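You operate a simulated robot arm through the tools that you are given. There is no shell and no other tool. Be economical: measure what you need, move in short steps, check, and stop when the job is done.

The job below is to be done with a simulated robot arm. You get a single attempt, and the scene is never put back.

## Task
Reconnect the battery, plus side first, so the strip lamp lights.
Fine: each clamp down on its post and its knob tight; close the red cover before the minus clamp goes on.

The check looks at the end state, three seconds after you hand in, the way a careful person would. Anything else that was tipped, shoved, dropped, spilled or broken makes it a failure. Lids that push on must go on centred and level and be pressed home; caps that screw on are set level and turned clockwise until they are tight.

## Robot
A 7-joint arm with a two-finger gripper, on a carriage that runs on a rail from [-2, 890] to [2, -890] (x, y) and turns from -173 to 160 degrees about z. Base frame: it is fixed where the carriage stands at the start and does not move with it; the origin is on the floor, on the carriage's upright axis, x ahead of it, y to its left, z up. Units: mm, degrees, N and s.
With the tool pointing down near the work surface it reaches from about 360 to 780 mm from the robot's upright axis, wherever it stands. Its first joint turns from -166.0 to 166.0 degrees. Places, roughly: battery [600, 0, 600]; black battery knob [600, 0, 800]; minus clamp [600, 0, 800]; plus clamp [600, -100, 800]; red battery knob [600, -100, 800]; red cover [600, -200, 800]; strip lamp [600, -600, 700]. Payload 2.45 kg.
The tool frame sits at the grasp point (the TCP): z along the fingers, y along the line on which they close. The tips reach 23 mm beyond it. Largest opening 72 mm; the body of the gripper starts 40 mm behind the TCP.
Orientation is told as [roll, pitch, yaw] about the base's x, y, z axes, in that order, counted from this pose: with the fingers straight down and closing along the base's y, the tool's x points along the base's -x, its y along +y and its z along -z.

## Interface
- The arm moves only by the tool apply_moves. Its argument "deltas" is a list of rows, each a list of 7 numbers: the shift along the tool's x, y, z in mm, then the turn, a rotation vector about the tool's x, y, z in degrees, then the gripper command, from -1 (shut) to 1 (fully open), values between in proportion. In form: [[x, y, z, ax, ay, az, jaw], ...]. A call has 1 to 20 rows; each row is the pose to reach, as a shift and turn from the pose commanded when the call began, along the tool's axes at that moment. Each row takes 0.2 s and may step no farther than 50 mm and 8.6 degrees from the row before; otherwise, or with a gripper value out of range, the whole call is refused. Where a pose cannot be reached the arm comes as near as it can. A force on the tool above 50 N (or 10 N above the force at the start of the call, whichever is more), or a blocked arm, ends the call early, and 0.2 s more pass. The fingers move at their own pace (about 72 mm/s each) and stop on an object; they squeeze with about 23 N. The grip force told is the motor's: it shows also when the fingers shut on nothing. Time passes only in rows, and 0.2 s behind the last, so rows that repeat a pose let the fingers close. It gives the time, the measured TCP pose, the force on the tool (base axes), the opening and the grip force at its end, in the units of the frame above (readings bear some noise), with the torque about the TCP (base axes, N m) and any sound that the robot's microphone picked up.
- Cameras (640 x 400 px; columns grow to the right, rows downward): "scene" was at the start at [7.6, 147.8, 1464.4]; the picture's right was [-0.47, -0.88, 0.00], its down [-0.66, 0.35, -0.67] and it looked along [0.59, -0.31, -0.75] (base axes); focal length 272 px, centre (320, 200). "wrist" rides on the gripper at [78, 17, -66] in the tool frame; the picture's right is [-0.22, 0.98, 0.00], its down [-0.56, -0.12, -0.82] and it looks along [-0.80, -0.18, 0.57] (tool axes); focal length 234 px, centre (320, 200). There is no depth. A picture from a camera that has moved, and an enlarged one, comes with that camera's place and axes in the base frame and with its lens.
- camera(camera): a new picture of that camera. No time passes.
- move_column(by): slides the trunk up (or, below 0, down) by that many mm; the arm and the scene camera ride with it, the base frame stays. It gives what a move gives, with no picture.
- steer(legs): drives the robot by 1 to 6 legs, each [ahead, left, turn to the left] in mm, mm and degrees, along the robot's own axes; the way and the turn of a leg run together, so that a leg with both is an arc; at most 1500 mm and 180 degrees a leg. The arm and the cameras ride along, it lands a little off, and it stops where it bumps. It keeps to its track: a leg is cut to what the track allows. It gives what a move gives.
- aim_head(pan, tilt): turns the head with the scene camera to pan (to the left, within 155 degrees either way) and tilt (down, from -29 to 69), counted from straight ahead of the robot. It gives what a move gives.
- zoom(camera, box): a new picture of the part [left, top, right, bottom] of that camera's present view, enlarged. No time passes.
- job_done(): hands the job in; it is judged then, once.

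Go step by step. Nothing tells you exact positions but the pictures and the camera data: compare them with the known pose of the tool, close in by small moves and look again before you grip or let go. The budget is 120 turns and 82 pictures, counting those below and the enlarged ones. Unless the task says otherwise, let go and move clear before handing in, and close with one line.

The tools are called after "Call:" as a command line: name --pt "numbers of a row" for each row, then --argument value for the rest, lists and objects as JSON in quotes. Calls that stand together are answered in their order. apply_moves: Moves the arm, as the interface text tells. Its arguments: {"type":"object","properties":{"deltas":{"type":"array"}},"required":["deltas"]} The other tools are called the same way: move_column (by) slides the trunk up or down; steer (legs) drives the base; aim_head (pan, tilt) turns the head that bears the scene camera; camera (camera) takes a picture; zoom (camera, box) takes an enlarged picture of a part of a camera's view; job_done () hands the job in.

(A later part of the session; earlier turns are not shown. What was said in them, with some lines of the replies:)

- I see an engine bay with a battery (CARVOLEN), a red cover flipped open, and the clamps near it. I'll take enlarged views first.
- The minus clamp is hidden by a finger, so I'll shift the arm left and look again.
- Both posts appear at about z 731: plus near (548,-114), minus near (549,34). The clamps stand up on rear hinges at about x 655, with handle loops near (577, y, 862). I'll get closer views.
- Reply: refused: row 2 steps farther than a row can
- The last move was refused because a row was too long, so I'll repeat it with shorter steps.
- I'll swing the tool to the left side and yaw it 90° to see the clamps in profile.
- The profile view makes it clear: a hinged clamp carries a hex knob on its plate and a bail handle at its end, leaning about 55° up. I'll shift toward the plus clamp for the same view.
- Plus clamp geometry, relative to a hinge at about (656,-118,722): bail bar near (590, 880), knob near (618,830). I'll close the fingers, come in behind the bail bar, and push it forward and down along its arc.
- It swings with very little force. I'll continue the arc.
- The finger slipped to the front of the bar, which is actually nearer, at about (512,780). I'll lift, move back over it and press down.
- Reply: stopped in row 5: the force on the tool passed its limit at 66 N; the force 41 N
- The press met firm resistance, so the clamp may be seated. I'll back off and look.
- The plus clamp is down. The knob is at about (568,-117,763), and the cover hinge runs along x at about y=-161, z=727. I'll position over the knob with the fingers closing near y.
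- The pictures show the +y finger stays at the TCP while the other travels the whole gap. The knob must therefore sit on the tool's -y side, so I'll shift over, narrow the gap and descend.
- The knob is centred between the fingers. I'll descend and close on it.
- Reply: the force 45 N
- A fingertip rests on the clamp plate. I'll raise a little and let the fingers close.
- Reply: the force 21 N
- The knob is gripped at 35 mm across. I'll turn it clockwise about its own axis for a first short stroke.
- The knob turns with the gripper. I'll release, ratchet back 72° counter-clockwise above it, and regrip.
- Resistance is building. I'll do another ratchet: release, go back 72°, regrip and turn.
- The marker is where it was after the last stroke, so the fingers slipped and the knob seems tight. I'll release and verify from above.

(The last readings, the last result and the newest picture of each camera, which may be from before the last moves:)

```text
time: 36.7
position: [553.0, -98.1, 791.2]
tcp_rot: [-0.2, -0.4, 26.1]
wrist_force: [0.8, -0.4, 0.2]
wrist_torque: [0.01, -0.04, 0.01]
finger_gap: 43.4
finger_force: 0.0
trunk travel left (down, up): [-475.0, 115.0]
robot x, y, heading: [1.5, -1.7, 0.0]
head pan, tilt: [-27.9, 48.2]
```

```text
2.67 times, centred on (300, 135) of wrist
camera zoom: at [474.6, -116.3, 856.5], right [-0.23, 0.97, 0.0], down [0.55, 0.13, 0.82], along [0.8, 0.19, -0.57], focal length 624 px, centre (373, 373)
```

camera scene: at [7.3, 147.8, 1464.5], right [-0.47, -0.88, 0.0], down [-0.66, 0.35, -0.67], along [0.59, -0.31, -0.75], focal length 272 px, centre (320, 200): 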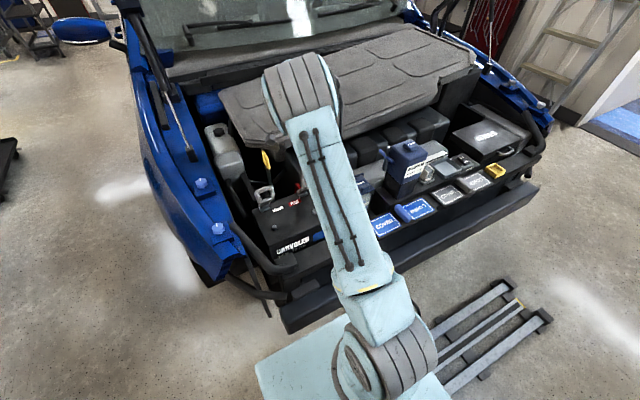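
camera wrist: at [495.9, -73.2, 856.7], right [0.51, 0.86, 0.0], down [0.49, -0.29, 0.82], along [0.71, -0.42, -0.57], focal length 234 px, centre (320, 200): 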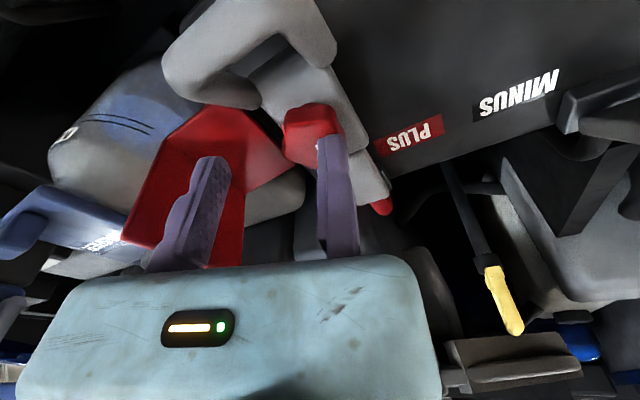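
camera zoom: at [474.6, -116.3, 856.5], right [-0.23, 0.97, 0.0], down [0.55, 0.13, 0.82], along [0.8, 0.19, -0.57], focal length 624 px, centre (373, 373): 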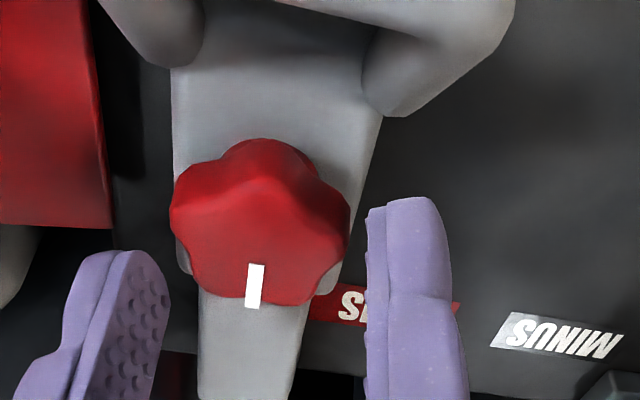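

The knob is tight. Next is the red cover, so I'll lift away and look at it and the space behind it.

Call:
apply_moves --pt "0 0 -40 0 0 0 0" --pt "0 0 -80 0 0 8 -1" --pt "20 -20 -110 0 0 16 -1" --pt "40 -40 -130 0 0 24 -1" --pt "60 -60 -140 0 0 26 -1"

Call:
camera --camera "wrist"

Call:
zoom --camera "scene" --box '[270, 160, 390, 240]'

```text
time: 37.9
position: [526.2, -179.0, 931.8]
tcp_rot: [0.0, -0.4, -0.1]
wrist_force: [0.4, 0.3, 0.5]
wrist_torque: [0.02, 0.0, -0.01]
finger_gap: 0.1
finger_force: 23.1
trunk travel left (down, up): [-475.0, 115.0]
robot x, y, heading: [4.0, -3.2, -0.1]
head pan, tilt: [-27.9, 48.2]
```

```text
42 pictures are left
camera wrist: at [447.8, -162.0, 996.3], right [0.22, 0.98, 0.0], down [0.55, -0.13, 0.82], along [0.8, -0.18, -0.57], focal length 234 px, centre (320, 200)
```

wrist: 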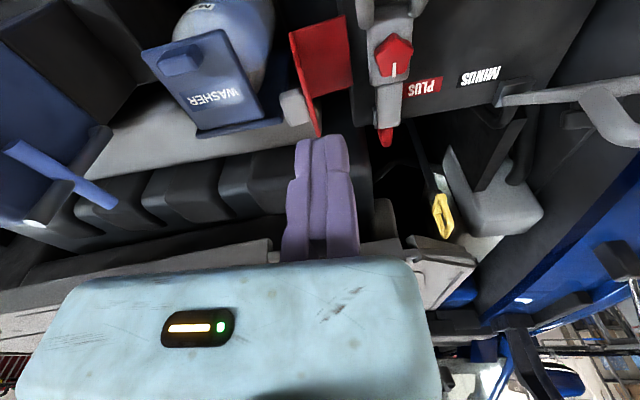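

```text
5.00 times, centred on (330, 200) of scene
camera zoom: at [7.6, 148.0, 1464.4], right [-0.47, -0.88, 0.0], down [-0.66, 0.35, -0.67], along [0.59, -0.31, -0.75], focal length 1359 px, centre (270, 200)
```

zoom: 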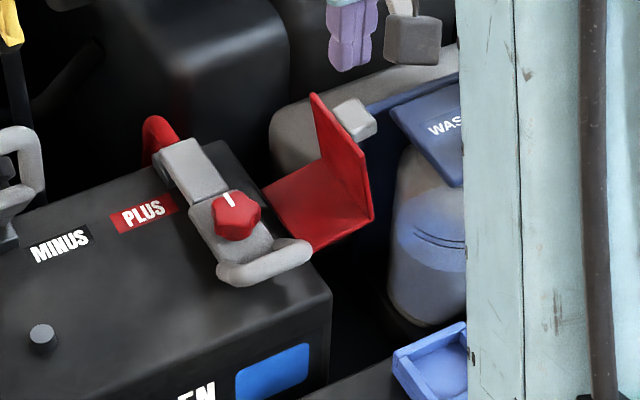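

The gap behind the lid's front half, between it and the washer cap, is about 37 mm. I'll yaw to -90° and bring the closed fingers above that gap.

Call:
apply_moves --pt "0 -5 0 0 0 8.4 -1" --pt "0 -10 0 0 0 16.8 -1" --pt "-4 -15 0 0 0 25.2 -1" --pt "-8 -20 0 0 0 33.6 -1" --pt "-12 -25 0 0 0 42 -1" --pt "-16 -30 0 0 0 50.4 -1" --pt "-19 -35 0 0 0 58.8 -1" --pt "-19 -40 0 0 0 67.2 -1" --pt "-19 -45 0 0 0 75.6 -1" --pt "-19 -46 20 0 0 84 -1" --pt "-19 -46 50 0 0 90 -1" --pt "-19 -46 70 0 0 90 -1"

Call:
camera --camera "wrist"

Call:
zoom --camera "scene" --box '[270, 150, 390, 230]'

```text
time: 40.5
position: [544.4, -224.9, 860.7]
tcp_rot: [0.5, 0.0, -90.2]
wrist_force: [-0.6, 0.7, -0.2]
wrist_torque: [-0.02, 0.0, -0.01]
finger_gap: 0.0
finger_force: 23.0
trunk travel left (down, up): [-475.0, 115.0]
robot x, y, heading: [-4.0, -0.7, 0.1]
head pan, tilt: [-27.9, 48.2]
```

```text
40 pictures are left
camera wrist: at [560.7, -146.2, 927.1], right [0.98, -0.22, 0.01], down [-0.13, -0.56, 0.82], along [-0.17, -0.8, -0.57], focal length 234 px, centre (320, 200)
```

wrist: 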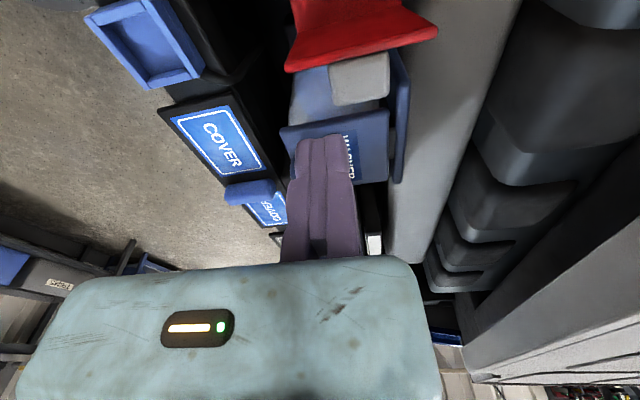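

```text
5.00 times, centred on (330, 190) of scene
camera zoom: at [7.6, 147.9, 1464.5], right [-0.47, -0.88, 0.0], down [-0.66, 0.35, -0.67], along [0.59, -0.31, -0.75], focal length 1359 px, centre (270, 250)
```

zoom: 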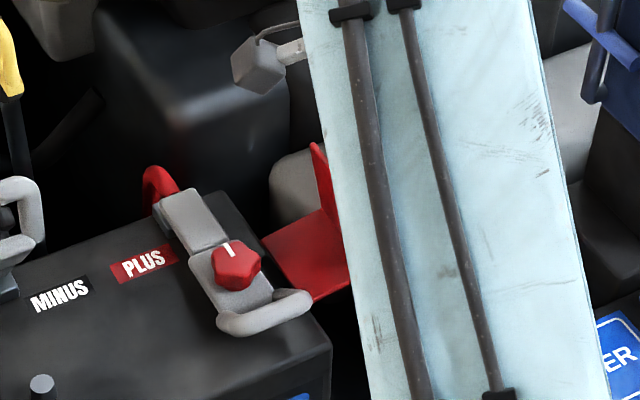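

Lid top edge at y≈-201, x 533–603; tab on x≈555–580; washer cap edge at y≈-239. I'll descend at (541,-221) beside the tab.

Call:
apply_moves --pt "3.5 -4 5 0 0 0 -1" --pt "3.5 -4 20 0 0 0 -1" --pt "3.5 -4 35 0 0 0 -1" --pt "3.5 -4 46 0 0 0 -1"

Call:
camera --camera "wrist"

```text
time: 41.5
position: [541.1, -220.2, 815.5]
tcp_rot: [0.5, 0.1, -90.0]
wrist_force: [-0.6, -1.1, 0.2]
wrist_torque: [0.01, -0.01, 0.01]
finger_gap: 0.0
finger_force: 23.1
trunk travel left (down, up): [-475.0, 115.0]
robot x, y, heading: [-1.6, -1.9, 0.2]
head pan, tilt: [-27.9, 48.2]
```

```text
38 pictures are left
camera wrist: at [558.1, -142.0, 880.9], right [0.98, -0.22, 0.01], down [-0.13, -0.56, 0.82], along [-0.17, -0.8, -0.57], focal length 234 px, centre (320, 200)
```

wrist: 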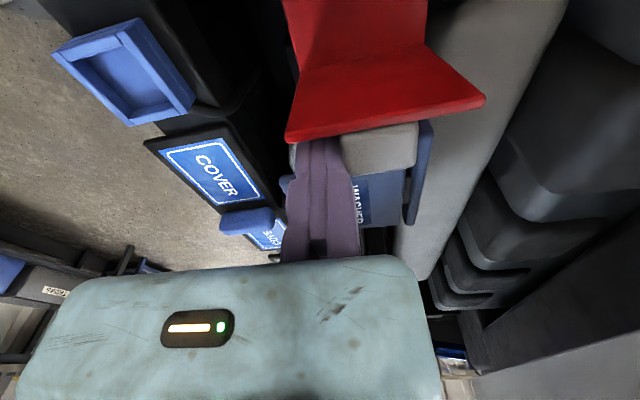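

Call:
apply_moves --pt "10 0 0 0 0 0 -1" --pt "20 0 -2 0 0 0 -1" --pt "31 0 -4 0 0 0 -1" --pt "41 0 -6 0 0 0 -1" --pt "52 0 -8 0 0 0 -1" --pt "63 0 -10 0 0 0 -1" --pt "73 0 -12 0 0 0 -1"

Call:
camera --camera "wrist"

Call:
zoom --camera "scene" --box '[270, 150, 390, 230]'

```text
time: 42.5
position: [541.5, -193.7, 825.1]
tcp_rot: [1.1, -0.7, -90.4]
wrist_force: [-3.5, -4.5, 11.1]
wrist_torque: [-0.03, -0.15, -0.05]
finger_gap: 0.0
finger_force: 28.2
trunk travel left (down, up): [-475.0, 115.0]
robot x, y, heading: [2.0, 0.4, 0.2]
head pan, tilt: [-27.9, 48.2]
stopped in row 4: the force on the tool passed its limit at 54 N (the readings are from after the stop); the commanded pose is now the measured one
```

```text
37 pictures are left
camera wrist: at [557.0, -114.4, 890.5], right [0.97, -0.22, 0.02], down [-0.14, -0.55, 0.82], along [-0.17, -0.81, -0.57], focal length 234 px, centre (320, 200)
```

wrist: 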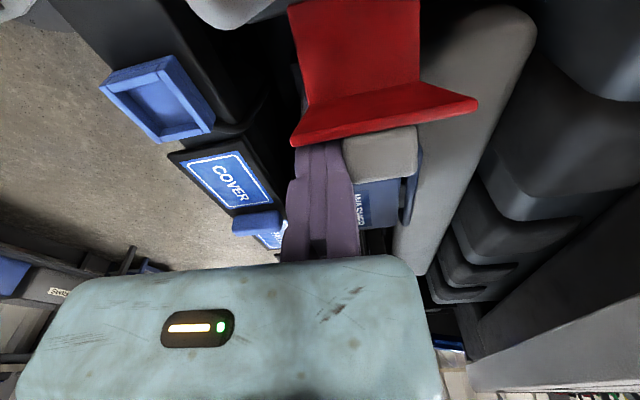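

```text
5.00 times, centred on (330, 190) of scene
camera zoom: at [6.7, 147.0, 1464.3], right [-0.47, -0.88, 0.0], down [-0.66, 0.35, -0.67], along [0.59, -0.31, -0.74], focal length 1359 px, centre (270, 250)
```

zoom: 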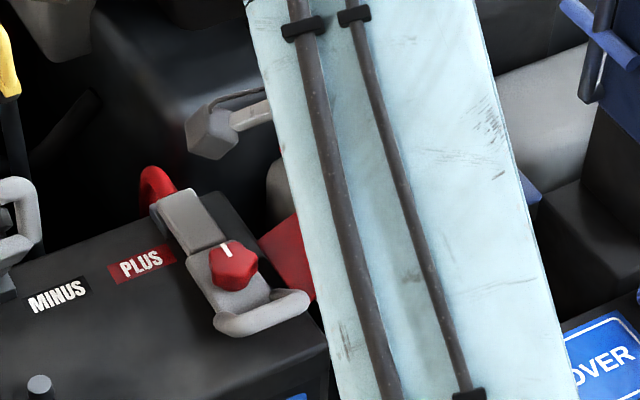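

The push stopped with a force spike after the lid lifted partway. I'll continue more slowly along the hinge arc.

Call:
apply_moves --pt "3 0 -1 0 0 0 -1" --pt "6 0 -2 0 0 0 -1" --pt "9 0 -2.5 0 0 0 -1" --pt "12 0 -3 0 0 0 -1" --pt "15 0 -3.5 0 0 0 -1" --pt "18 0 -4 0 0 0 -1"

Call:
camera --camera "wrist"

```text
time: 43.9
position: [541.0, -174.5, 831.9]
tcp_rot: [1.3, -0.7, -90.2]
wrist_force: [-2.7, -11.9, 43.0]
wrist_torque: [-0.6, -0.48, 0.18]
finger_gap: 6.1
finger_force: 28.4
trunk travel left (down, up): [-475.0, 115.0]
robot x, y, heading: [1.4, -0.8, -0.2]
head pan, tilt: [-27.9, 48.2]
```

```text
35 pictures are left
camera wrist: at [557.2, -94.8, 896.3], right [0.97, -0.22, 0.02], down [-0.15, -0.55, 0.82], along [-0.17, -0.81, -0.57], focal length 234 px, centre (320, 200)
```

wrist: 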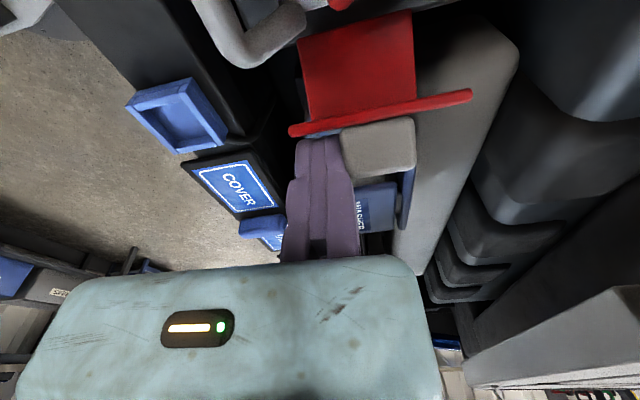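

The tip is riding low against the inclined lid. I'll raise it and push nearer the lid's top edge.

Call:
apply_moves --pt "0 0 -8 0 0 0 -1" --pt "4 0 -9 0 0 0 -1" --pt "9 0 -9 0 0 0 -1" --pt "14 0 -8 0 0 0 -1" --pt "19 0 -7 0 0 0 -1" --pt "24 0 -6 0 0 0 -1" --pt "29 0 -4 0 0 0 -1" --pt "34 0 -3 0 0 0 -1" --pt "40 0 0 0 0 0 -1"

Call:
camera --camera "wrist"

Call:
zoom --camera "scene" --box '[270, 150, 390, 230]'

```text
time: 45.9
position: [540.1, -133.1, 827.9]
tcp_rot: [1.0, -0.6, -90.2]
wrist_force: [-8.2, 2.7, 4.3]
wrist_torque: [0.07, 0.18, 0.06]
finger_gap: 6.0
finger_force: 28.2
trunk travel left (down, up): [-475.0, 115.0]
robot x, y, heading: [-0.8, -2.7, -0.2]
head pan, tilt: [-27.9, 48.2]
```

```text
34 pictures are left
camera wrist: at [557.6, -54.2, 892.9], right [0.98, -0.22, 0.02], down [-0.14, -0.55, 0.82], along [-0.17, -0.8, -0.57], focal length 234 px, centre (320, 200)
```

wrist: 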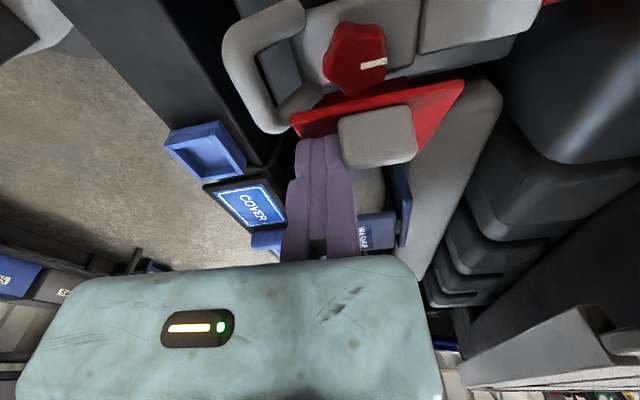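

```text
5.00 times, centred on (330, 190) of scene
camera zoom: at [6.8, 147.7, 1464.5], right [-0.47, -0.88, 0.0], down [-0.66, 0.35, -0.67], along [0.59, -0.31, -0.74], focal length 1359 px, centre (270, 250)
```

zoom: 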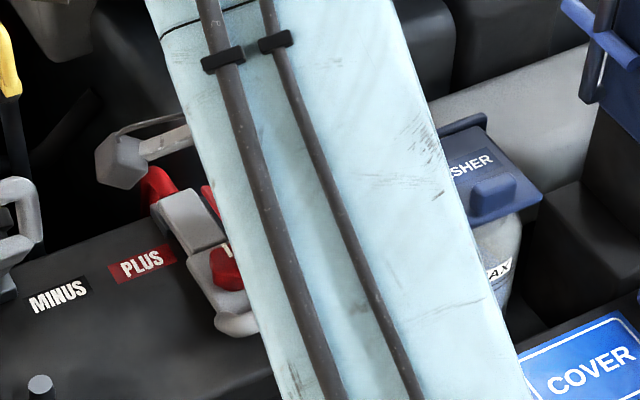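

The lid is past vertical. I'll lift, move over it, and press it down from above.

Call:
apply_moves --pt "0 0 -10 0 0 0 -1" --pt "0 0 -20 0 0 0 -1" --pt "8 2 -20 0 0 0 -1" --pt "18 2 -15 0 0 0 -1" --pt "20 2 -5 0 0 0 -1" --pt "22 2 5 0 0 0 -1" --pt "24 2 12 0 0 0 -1" --pt "24 2 18 0 0 0 -1" --pt "24 2 23 0 0 0 -1"

Call:
camera --camera "wrist"

```text
time: 47.9
position: [544.9, -106.5, 804.9]
tcp_rot: [0.9, -0.3, -90.1]
wrist_force: [-0.1, 0.1, 0.7]
wrist_torque: [-0.01, 0.0, -0.03]
finger_gap: 0.0
finger_force: 28.3
trunk travel left (down, up): [-475.0, 115.0]
robot x, y, heading: [0.5, -0.7, 0.1]
head pan, tilt: [-27.9, 48.2]
stopped in row 9: the force on the tool passed its limit at 52 N (the readings are from after the stop); the commanded pose is now the measured one
```

```text
32 pictures are left
camera wrist: at [560.7, -27.8, 870.1], right [0.98, -0.22, 0.02], down [-0.14, -0.56, 0.82], along [-0.17, -0.8, -0.57], focal length 234 px, centre (320, 200)
```

wrist: 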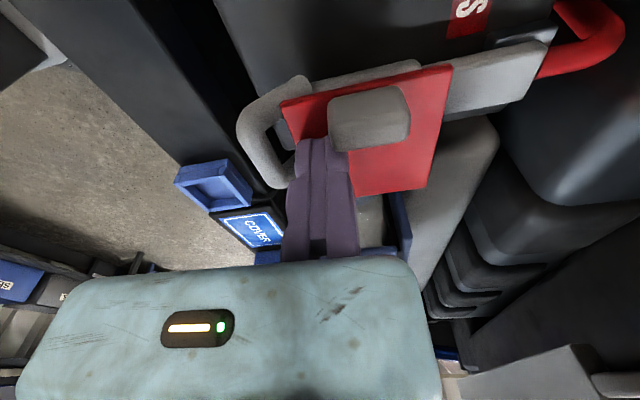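

It looks shut. I'll back off and check.

Call:
apply_moves --pt "0 0 -40 0 0 0 -1" --pt "10 30 -80 0 0 0 -1" --pt "40 60 -110 0 0 0 -1" --pt "70 90 -130 0 0 0 -1"

Call:
zoom --camera "wrist" --box '[160, 20, 400, 220]'

Call:
zoom --camera "scene" --box '[230, 150, 390, 250]'

```text
refused: row 2 steps farther than a row can; nothing moved
```

```text
2.00 times, centred on (280, 120) of wrist
camera zoom: at [560.7, -27.8, 870.1], right [0.98, -0.22, 0.02], down [-0.14, -0.56, 0.82], along [-0.17, -0.8, -0.57], focal length 468 px, centre (400, 360)
```

zoom: 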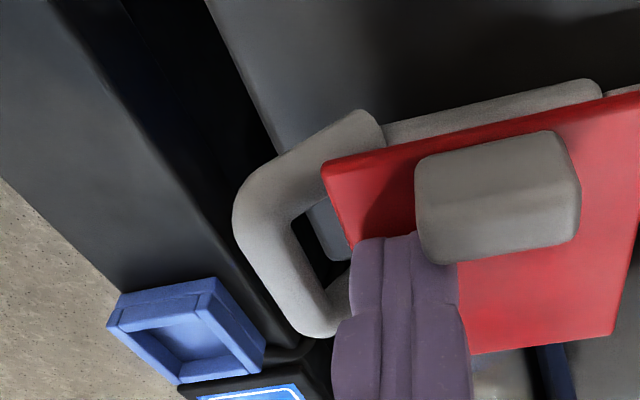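

```text
4.00 times, centred on (310, 200) of scene
camera zoom: at [7.9, 147.5, 1464.0], right [-0.47, -0.88, 0.0], down [-0.66, 0.35, -0.67], along [0.59, -0.31, -0.75], focal length 1087 px, centre (360, 200)
```

zoom: 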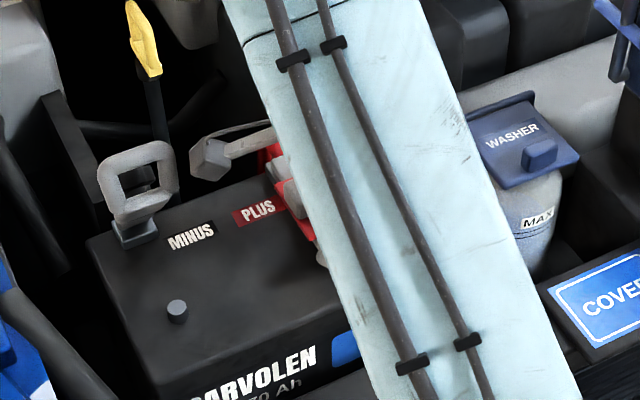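

Call:
apply_moves --pt "0 0 -40 0 0 0 -1" --pt "10 25 -75 0 0 0 -1" --pt "35 50 -100 0 0 0 -1" --pt "60 80 -115 0 0 0 -1" --pt "80 100 -130 0 0 0 -1"

Call:
zoom --camera "wrist" --box '[160, 20, 400, 220]'

```text
time: 49.1
position: [643.3, -26.1, 933.9]
tcp_rot: [0.9, -0.3, -90.2]
wrist_force: [0.1, -0.5, 0.4]
wrist_torque: [0.0, 0.01, 0.0]
finger_gap: 0.0
finger_force: 28.2
trunk travel left (down, up): [-475.0, 115.0]
robot x, y, heading: [0.4, -2.2, -0.1]
head pan, tilt: [-27.9, 48.2]
```

```text
2.00 times, centred on (280, 120) of wrist
camera zoom: at [659.6, 53.0, 999.4], right [0.98, -0.22, 0.02], down [-0.14, -0.56, 0.82], along [-0.17, -0.8, -0.57], focal length 468 px, centre (400, 360)
```

zoom: 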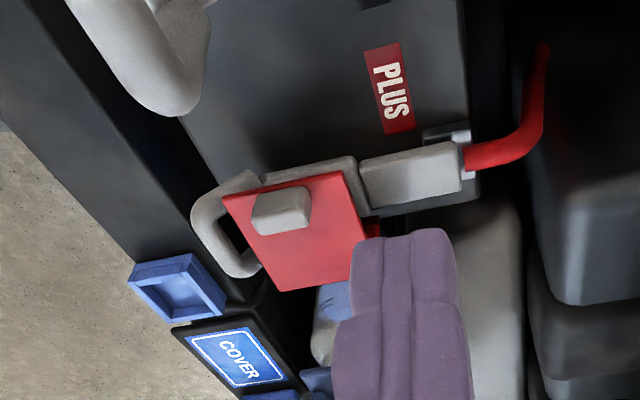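

The cover is level and closed over the plus knob. Now the minus clamp gets the same bail push at y≈34.

Call:
apply_moves --pt "30 -10 0 0 0 0 -1" --pt "60 -22 0 0 0 0 -1" --pt "60 -22 22 0 0 0 -1" --pt "60 -22 44 0 0 0 -1" --pt "60 -38 42 0 0 0 -1" --pt "60 -51 48 0 0 0 -1" --pt "60 -64 56 0 0 0 -1" --pt "60 -76 64 0 0 0 -1" --pt "60 -87 73 0 0 0 -1"

Call:
camera --camera "wrist"

```text
time: 51.1
position: [556.4, 34.7, 862.3]
tcp_rot: [0.9, -0.3, -90.2]
wrist_force: [-0.5, 0.1, -0.5]
wrist_torque: [0.01, -0.02, -0.01]
finger_gap: 0.0
finger_force: 28.6
trunk travel left (down, up): [-475.0, 115.0]
robot x, y, heading: [0.2, 0.2, 0.1]
head pan, tilt: [-27.9, 48.2]
```

```text
28 pictures are left
camera wrist: at [572.6, 113.5, 927.6], right [0.98, -0.22, 0.02], down [-0.14, -0.56, 0.82], along [-0.17, -0.8, -0.57], focal length 234 px, centre (320, 200)
```

wrist: 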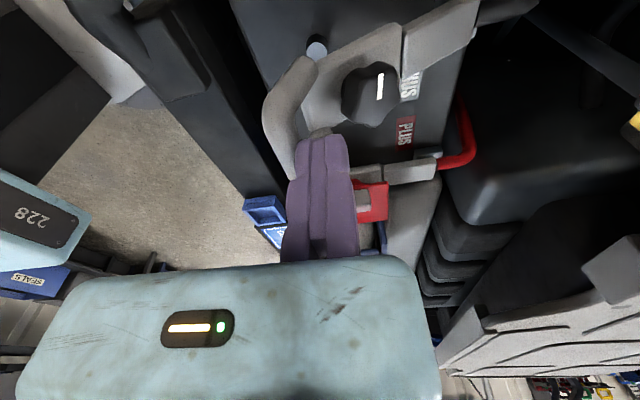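

Call:
apply_moves --pt "0 0 -22 0 0 0 -1" --pt "0 0 -44 0 0 0 -1" --pt "0 -14 -44 0 0 0 -1" --pt "0 -14 -10 0 0 0 -1" --pt "0 -24 6 0 0 0 -1" --pt "0 -32 20 0 0 0 -1" --pt "0 -38 34 0 0 0 -1" --pt "0 -43 49 0 0 0 -1" --pt "0 -45 62 0 0 0 -1" --pt "0 -45 67 0 0 0 -1"

Call:
camera --camera "wrist"

```text
time: 53.5
position: [512.6, 35.1, 799.0]
tcp_rot: [1.3, -0.1, -90.3]
wrist_force: [-14.3, -0.5, 36.9]
wrist_torque: [0.13, 0.5, 0.04]
finger_gap: 0.0
finger_force: 28.3
trunk travel left (down, up): [-475.0, 115.0]
robot x, y, heading: [3.1, 2.2, -0.3]
head pan, tilt: [-27.9, 48.2]
stopped in row 10: the force on the tool passed its limit at 52 N (the readings are from after the stop); the commanded pose is now the measured one
```

```text
27 pictures are left
camera wrist: at [528.8, 112.9, 865.2], right [0.97, -0.22, 0.02], down [-0.15, -0.56, 0.82], along [-0.17, -0.8, -0.58], focal length 234 px, centre (320, 200)
```

wrist: 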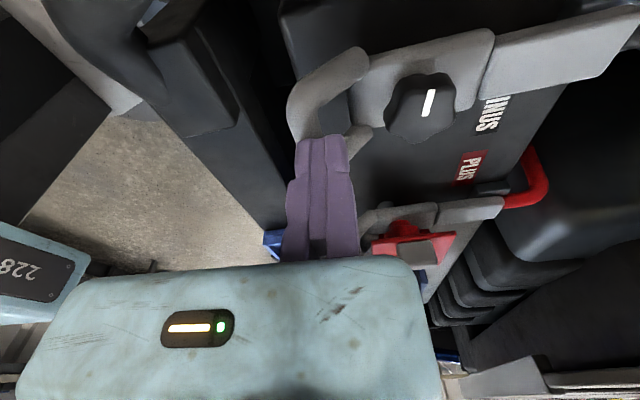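

The minus clamp is down just like the plus one, with its knob at (563,36,763). I'll lift, level the tool and yaw to +26° for the knob.

Call:
apply_moves --pt "0 0 -30 0 0 0 -1" --pt "5 15 -60 0 -1.3 0 -1" --pt "19 40 -70 0 -1.3 0 -1"

Call:
apply_moves --pt "0 0 0 0 0 -8.4 0.2" --pt "0 0 0 0 0 -16.8 0.2" --pt "0 0 0 0 0 -25.2 0.2" --pt "0 0 0 0 0 -33.6 0.2" --pt "0 0 0 0 0 -42 0.2" --pt "0 0 0 0 0 -50.4 0.2" --pt "0 0 0 0 0 -58.8 0.2" --pt "0 0 0 0 0 -67.2 0.2" --pt "0 0 0 0 0 -75.6 0.2" --pt "0 0 0 0 0 -84 0.2" --pt "0 0 0 0 0 -92.4 0.2" --pt "0 0 0 0 0 -100.8 0.2" --pt "0 0 20 0 0 -109.2 0.2" --pt "0 0 40 0 0 -116.2 0.2"

Call:
camera --camera "wrist"

```text
time: 54.2
position: [553.1, 54.4, 867.1]
tcp_rot: [1.1, -1.4, -90.2]
wrist_force: [0.7, 0.1, 0.5]
wrist_torque: [0.0, -0.01, -0.03]
finger_gap: 0.1
finger_force: 28.1
trunk travel left (down, up): [-475.0, 115.0]
robot x, y, heading: [-1.2, 1.7, -0.0]
head pan, tilt: [-27.9, 48.2]
```

```text
time: 57.2
position: [553.6, 53.0, 826.9]
tcp_rot: [-1.7, -0.4, 26.2]
wrist_force: [-1.1, -0.2, -0.4]
wrist_torque: [0.0, 0.0, -0.01]
finger_gap: 43.3
finger_force: 0.0
trunk travel left (down, up): [-475.0, 115.0]
robot x, y, heading: [-0.9, 1.4, 0.1]
head pan, tilt: [-27.9, 48.2]
```

```text
26 pictures are left
camera wrist: at [475.1, 36.3, 891.2], right [-0.23, 0.97, -0.03], down [0.54, 0.16, 0.83], along [0.81, 0.18, -0.56], focal length 234 px, centre (320, 200)
```

wrist: 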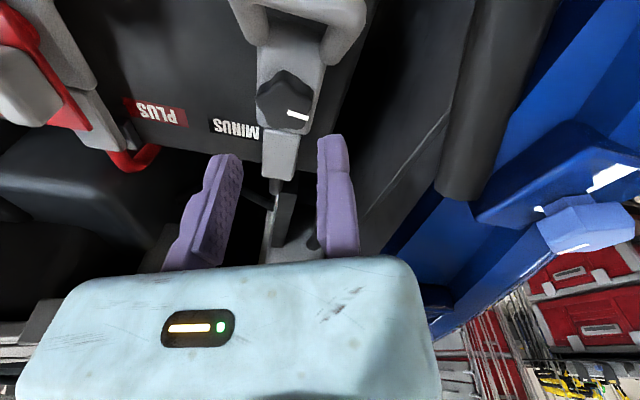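

Call:
apply_moves --pt "1.5 1 10 -1.7 0.4 0 0.2" --pt "1.5 1 35 -1.7 0.4 0 0.2"

Call:
zoom --camera "wrist" --box '[180, 60, 420, 210]'

```text
time: 57.9
position: [553.2, 52.7, 791.2]
tcp_rot: [-0.1, 0.0, 26.0]
wrist_force: [0.4, 0.1, -0.5]
wrist_torque: [-0.01, 0.0, 0.02]
finger_gap: 43.3
finger_force: 0.0
trunk travel left (down, up): [-475.0, 115.0]
robot x, y, heading: [-1.7, 0.2, 0.1]
head pan, tilt: [-27.9, 48.2]
```

```text
2.67 times, centred on (300, 135) of wrist
camera zoom: at [475.8, 35.2, 857.5], right [-0.23, 0.97, 0.0], down [0.56, 0.13, 0.82], along [0.8, 0.19, -0.57], focal length 624 px, centre (373, 373)
```

zoom: 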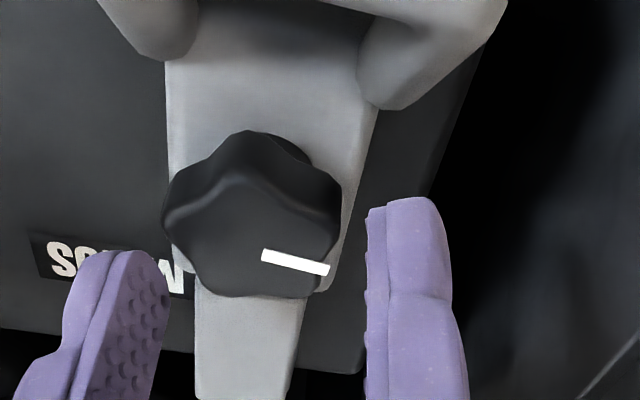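

Alignment matches. I'll tighten the black knob with a 72° clockwise stroke.

Call:
apply_moves --pt "0 0 10 0 0 0 0.2" --pt "0 -3 18 0 0 0 0.2" --pt "0 -3 18 0 0 0 -1" --pt "0 -3 18 0 0 0 -1" --pt "0 -3 18 0 0 0 -1" --pt "-2.4 -3.2 18 0 0 8 -1" --pt "-4.8 -3.7 18 0 0 16 -1" --pt "-7.1 -4.5 18 0 0 24 -1" --pt "-9.3 -5.7 18 0 0 32 -1" --pt "-11.2 -7.1 18 0 0 40 -1" --pt "-13 -8.8 18 0 0 48 -1" --pt "-14.5 -10.7 18 0 0 56 -1" --pt "-15.7 -12.8 18 0 0 64 -1" --pt "-16.6 -15.1 18 0 0 72 -1"

Call:
apply_moves --pt "0 1 0 0 0 0 0.2" --pt "0 3 0 0 0 0 0.2" --pt "0 3 -15 0 0 0 0.2" --pt "0 3 -32 0 0 0 0.2" --pt "2.9 2.8 -32 0 0 -8 0.2" --pt "5.7 2.2 -32 0 0 -16 0.2" --pt "8.3 1.2 -32 0 0 -24 0.2" --pt "10.9 -0.1 -32 0 0 -32 0.2" --pt "13.2 -1.8 -32 0 0 -40 0.2" --pt "15.2 -3.8 -32 0 0 -48 0.2" --pt "17 -6 -32 0 0 -56 0.2" --pt "18.4 -8.5 -32 0 0 -64 0.2" --pt "19.5 -11.2 -32 0 0 -72 0.2" --pt "19.5 -11.2 -18 0 0 -72 0.2"

Call:
zoom --camera "wrist" --box '[180, 60, 420, 210]'

```text
time: 60.9
position: [576.8, 44.2, 774.6]
tcp_rot: [0.1, -0.3, -46.1]
wrist_force: [30.7, -18.8, 1.1]
wrist_torque: [-0.54, -0.48, 0.65]
finger_gap: 34.9
finger_force: 45.0
trunk travel left (down, up): [-475.0, 115.0]
robot x, y, heading: [0.2, 0.1, 0.1]
head pan, tilt: [-27.9, 48.2]
```

```text
time: 63.9
position: [552.8, 51.8, 792.3]
tcp_rot: [-0.1, 0.0, 26.0]
wrist_force: [-0.5, -0.5, -0.2]
wrist_torque: [-0.01, -0.05, -0.03]
finger_gap: 43.2
finger_force: 0.2
trunk travel left (down, up): [-475.0, 115.0]
robot x, y, heading: [-1.6, 0.4, 0.3]
head pan, tilt: [-27.9, 48.2]
```

```text
2.67 times, centred on (300, 135) of wrist
camera zoom: at [475.7, 34.3, 858.0], right [-0.23, 0.97, 0.0], down [0.56, 0.14, 0.82], along [0.8, 0.19, -0.57], focal length 624 px, centre (373, 373)
```

zoom: 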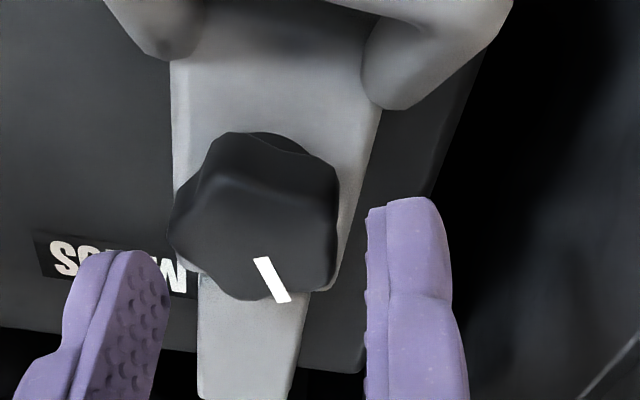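

It turned partway. One more stroke.

Call:
apply_moves --pt "0 0 10 0 0 0 0.2" --pt "0 -3 18 0 0 0 0.2" --pt "0 -3 18 0 0 0 -1" --pt "0 -3 18 0 0 0 -1" --pt "0 -3 18 0 0 0 -1" --pt "-2.4 -3.2 18 0 0 8 -1" --pt "-4.8 -3.7 18 0 0 16 -1" --pt "-7.1 -4.5 18 0 0 24 -1" --pt "-9.3 -5.7 18 0 0 32 -1" --pt "-11.2 -7.1 18 0 0 40 -1" --pt "-13 -8.8 18 0 0 48 -1" --pt "-14.5 -10.7 18 0 0 56 -1" --pt "-15.7 -12.8 18 0 0 64 -1" --pt "-16.6 -15.1 18 0 0 72 -1"

Call:
apply_moves --pt "0 1 0 0 0 0 0.2" --pt "0 3 0 0 0 0 0.2" --pt "0 3 -15 0 0 0 0.2" --pt "0 3 -32 0 0 0 0.2" --pt "2.9 2.8 -32 0 0 -8 0.2" --pt "5.7 2.2 -32 0 0 -16 0.2" --pt "8.3 1.2 -32 0 0 -24 0.2" --pt "10.9 -0.1 -32 0 0 -32 0.2" --pt "13.2 -1.8 -32 0 0 -40 0.2" --pt "15.2 -3.8 -32 0 0 -48 0.2" --pt "17 -6 -32 0 0 -56 0.2" --pt "18.4 -8.5 -32 0 0 -64 0.2" --pt "19.5 -11.2 -32 0 0 -72 0.2" --pt "19.5 -11.2 -18 0 0 -72 0.2"

Call:
zoom --camera "wrist" --box '[180, 60, 420, 210]'

Call:
camera --camera "scene"

```text
time: 66.8
position: [573.0, 47.9, 772.7]
tcp_rot: [0.0, 0.1, -46.1]
wrist_force: [-5.8, -5.7, 1.4]
wrist_torque: [-0.14, 0.18, 0.7]
finger_gap: 35.1
finger_force: 45.5
trunk travel left (down, up): [-475.0, 115.0]
robot x, y, heading: [-2.1, 7.0, -0.1]
head pan, tilt: [-27.9, 48.2]
```

```text
time: 69.8
position: [552.5, 52.4, 794.1]
tcp_rot: [-0.2, 0.0, 26.0]
wrist_force: [0.1, 0.5, -1.1]
wrist_torque: [-0.01, 0.0, 0.01]
finger_gap: 43.3
finger_force: 0.2
trunk travel left (down, up): [-475.0, 115.0]
robot x, y, heading: [2.3, -1.2, 0.0]
head pan, tilt: [-27.9, 48.2]
```

```text
2.67 times, centred on (300, 135) of wrist
camera zoom: at [475.0, 34.7, 858.7], right [-0.23, 0.97, 0.0], down [0.56, 0.14, 0.82], along [0.8, 0.19, -0.57], focal length 624 px, centre (373, 373)
```

zoom: 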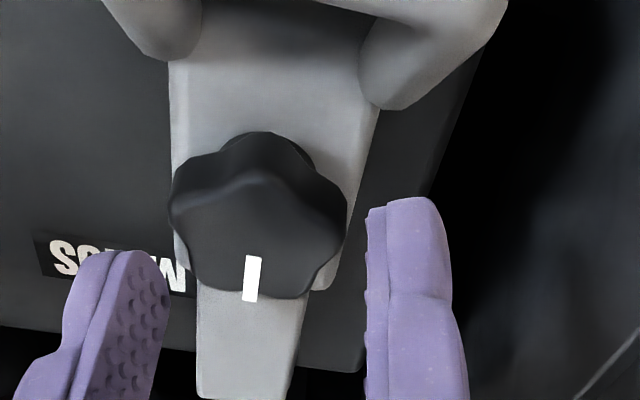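

```text
22 pictures are left
camera scene: at [7.4, 147.6, 1464.5], right [-0.47, -0.88, 0.0], down [-0.66, 0.35, -0.67], along [0.59, -0.31, -0.75], focal length 272 px, centre (320, 200)
```

scene: 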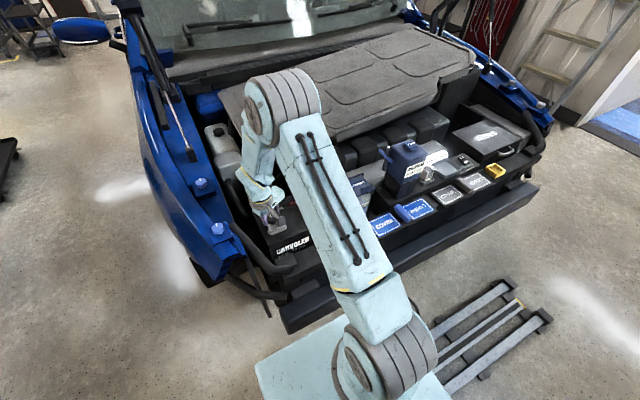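

The black knob's marker is at the same stop as the red one, with the same slip torque, so it is tight. I'll retreat and check the lamp.

Call:
apply_moves --pt "0 0 -45 0 0 0 0.2" --pt "0 0 -90 0 0 0 0.2" --pt "30 0 -130 0 0 0 0.2" --pt "70 0 -150 0 0 0 0.2" --pt "110 0 -160 0 0 0 0.2" --pt "150 0 -170 0 0 0 0.2"

Call:
camera --camera "scene"

Call:
zoom --camera "scene" --box '[370, 110, 550, 230]'

Call:
zoom --camera "scene" --box '[230, 150, 390, 250]'

Call:
camera --camera "wrist"

```text
time: 71.2
position: [415.2, -14.5, 960.3]
tcp_rot: [-0.1, 0.0, 26.1]
wrist_force: [0.7, 0.1, -0.1]
wrist_torque: [-0.03, 0.0, 0.01]
finger_gap: 43.2
finger_force: 0.1
trunk travel left (down, up): [-475.0, 115.0]
robot x, y, heading: [-0.4, -1.9, 0.1]
head pan, tilt: [-27.9, 48.2]
```

```text
21 pictures are left
camera scene: at [8.0, 147.8, 1464.4], right [-0.47, -0.88, 0.0], down [-0.66, 0.35, -0.67], along [0.59, -0.31, -0.75], focal length 272 px, centre (320, 200)
```

scene: 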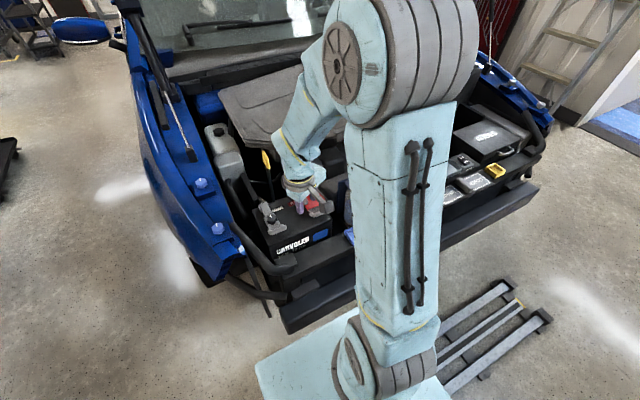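

```text
3.33 times, centred on (460, 170) of scene
camera zoom: at [8.0, 147.8, 1464.4], right [-0.47, -0.88, 0.0], down [-0.66, 0.35, -0.67], along [0.59, -0.31, -0.75], focal length 906 px, centre (-147, 300)
```

zoom: 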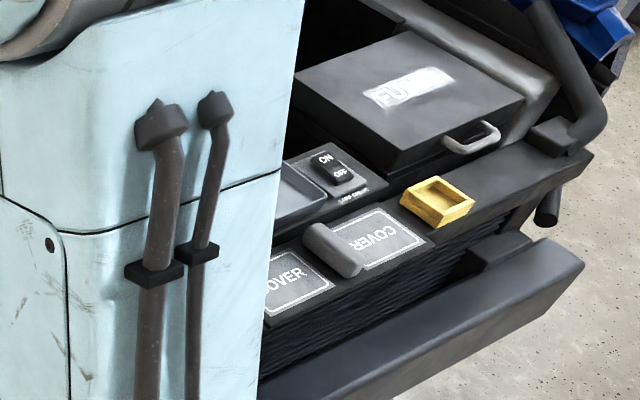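

```text
4.00 times, centred on (310, 200) of scene
camera zoom: at [8.0, 147.8, 1464.4], right [-0.47, -0.88, 0.0], down [-0.66, 0.35, -0.67], along [0.59, -0.31, -0.75], focal length 1087 px, centre (360, 200)
```

zoom: 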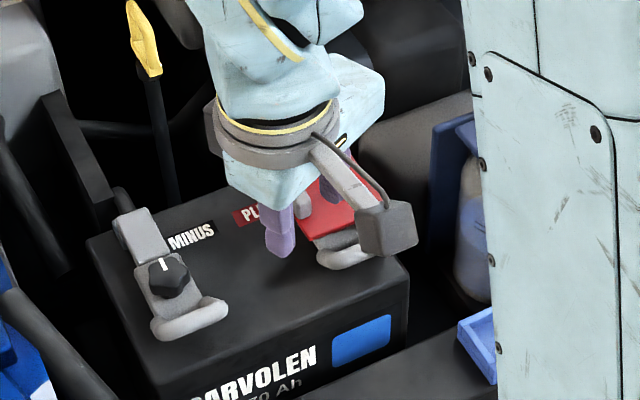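

```text
18 pictures are left
camera wrist: at [338.2, -32.7, 1025.9], right [-0.23, 0.97, 0.0], down [0.56, 0.14, 0.82], along [0.8, 0.19, -0.57], focal length 234 px, centre (320, 200)
```

wrist: 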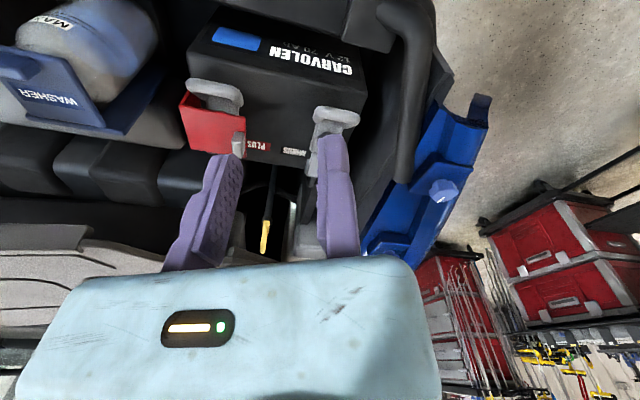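

I still need to see the strip lamp, so I'll swing the arm left out of the way.

Call:
apply_moves --pt "-20 40 -15 0 0 -8 0.2" --pt "-40 80 -30 0 0 -8 0.2" --pt "-40 120 -40 0 0 -8 0.2" --pt "-40 160 -40 0 0 -8 0.2" --pt "-40 200 -40 0 0 -8 0.2" --pt "-40 235 -40 0 0 -8 0.2"

Call:
aim_head --pan -45 --tilt 42

Call:
camera --camera "scene"

```text
time: 72.7
position: [351.9, 214.3, 999.6]
tcp_rot: [-0.2, 0.1, 34.0]
wrist_force: [0.0, -0.7, 0.4]
wrist_torque: [0.03, 0.01, 0.0]
finger_gap: 43.5
finger_force: 0.0
trunk travel left (down, up): [-475.0, 115.0]
robot x, y, heading: [-1.1, -0.8, 0.0]
head pan, tilt: [-27.9, 48.2]
```

```text
time: 73.5
position: [351.1, 213.8, 999.2]
tcp_rot: [-0.1, 0.1, 33.9]
wrist_force: [-0.7, 0.6, 0.4]
wrist_torque: [0.0, 0.01, -0.01]
finger_gap: 43.2
finger_force: 0.1
trunk travel left (down, up): [-475.0, 115.0]
robot x, y, heading: [1.2, -0.3, -0.0]
head pan, tilt: [-45.0, 42.0]
```

```text
17 pictures are left
camera scene: at [-2.7, 125.4, 1473.2], right [-0.71, -0.71, 0.0], down [-0.47, 0.47, -0.74], along [0.53, -0.53, -0.67], focal length 272 px, centre (320, 200)
```

scene: 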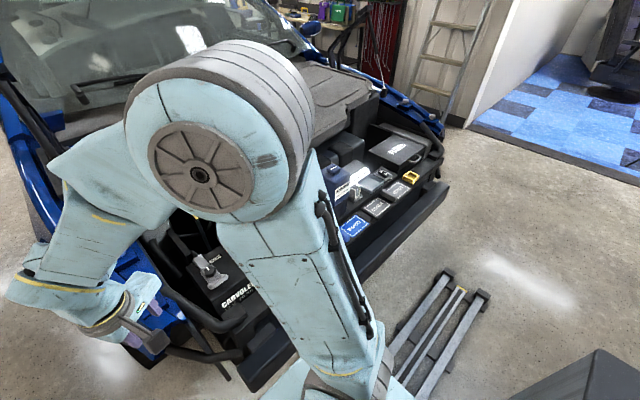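

Call:
zoom --camera "scene" --box '[310, 120, 450, 240]'

Call:
zoom --camera "scene" --box '[335, 155, 405, 205]'

```text
3.33 times, centred on (380, 180) of scene
camera zoom: at [-2.7, 125.4, 1473.2], right [-0.71, -0.71, 0.0], down [-0.47, 0.47, -0.74], along [0.53, -0.53, -0.67], focal length 906 px, centre (120, 267)
```

zoom: 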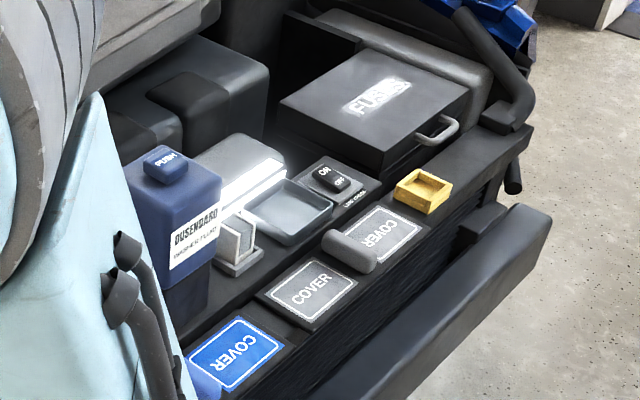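

```text
8.00 times, centred on (370, 180) of scene
camera zoom: at [-2.7, 125.4, 1473.2], right [-0.71, -0.71, 0.0], down [-0.47, 0.47, -0.74], along [0.53, -0.53, -0.67], focal length 2175 px, centre (-80, 360)
```

zoom: 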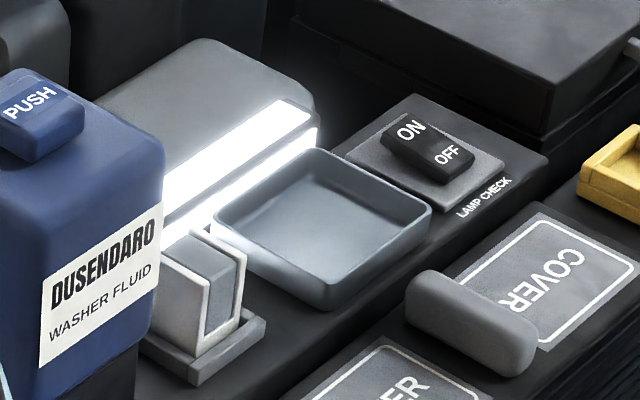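

The strip lamp is lit; both clamps are down with their knobs tight, and the red cover is shut. The arm is clear, so I'm handing in.

Call:
job_done

```text
The job is handed in.
```

The battery is reconnected, plus side first: both clamps are down with their knobs tight, the red cover was closed before the minus clamp went on, and the strip lamp is lit.
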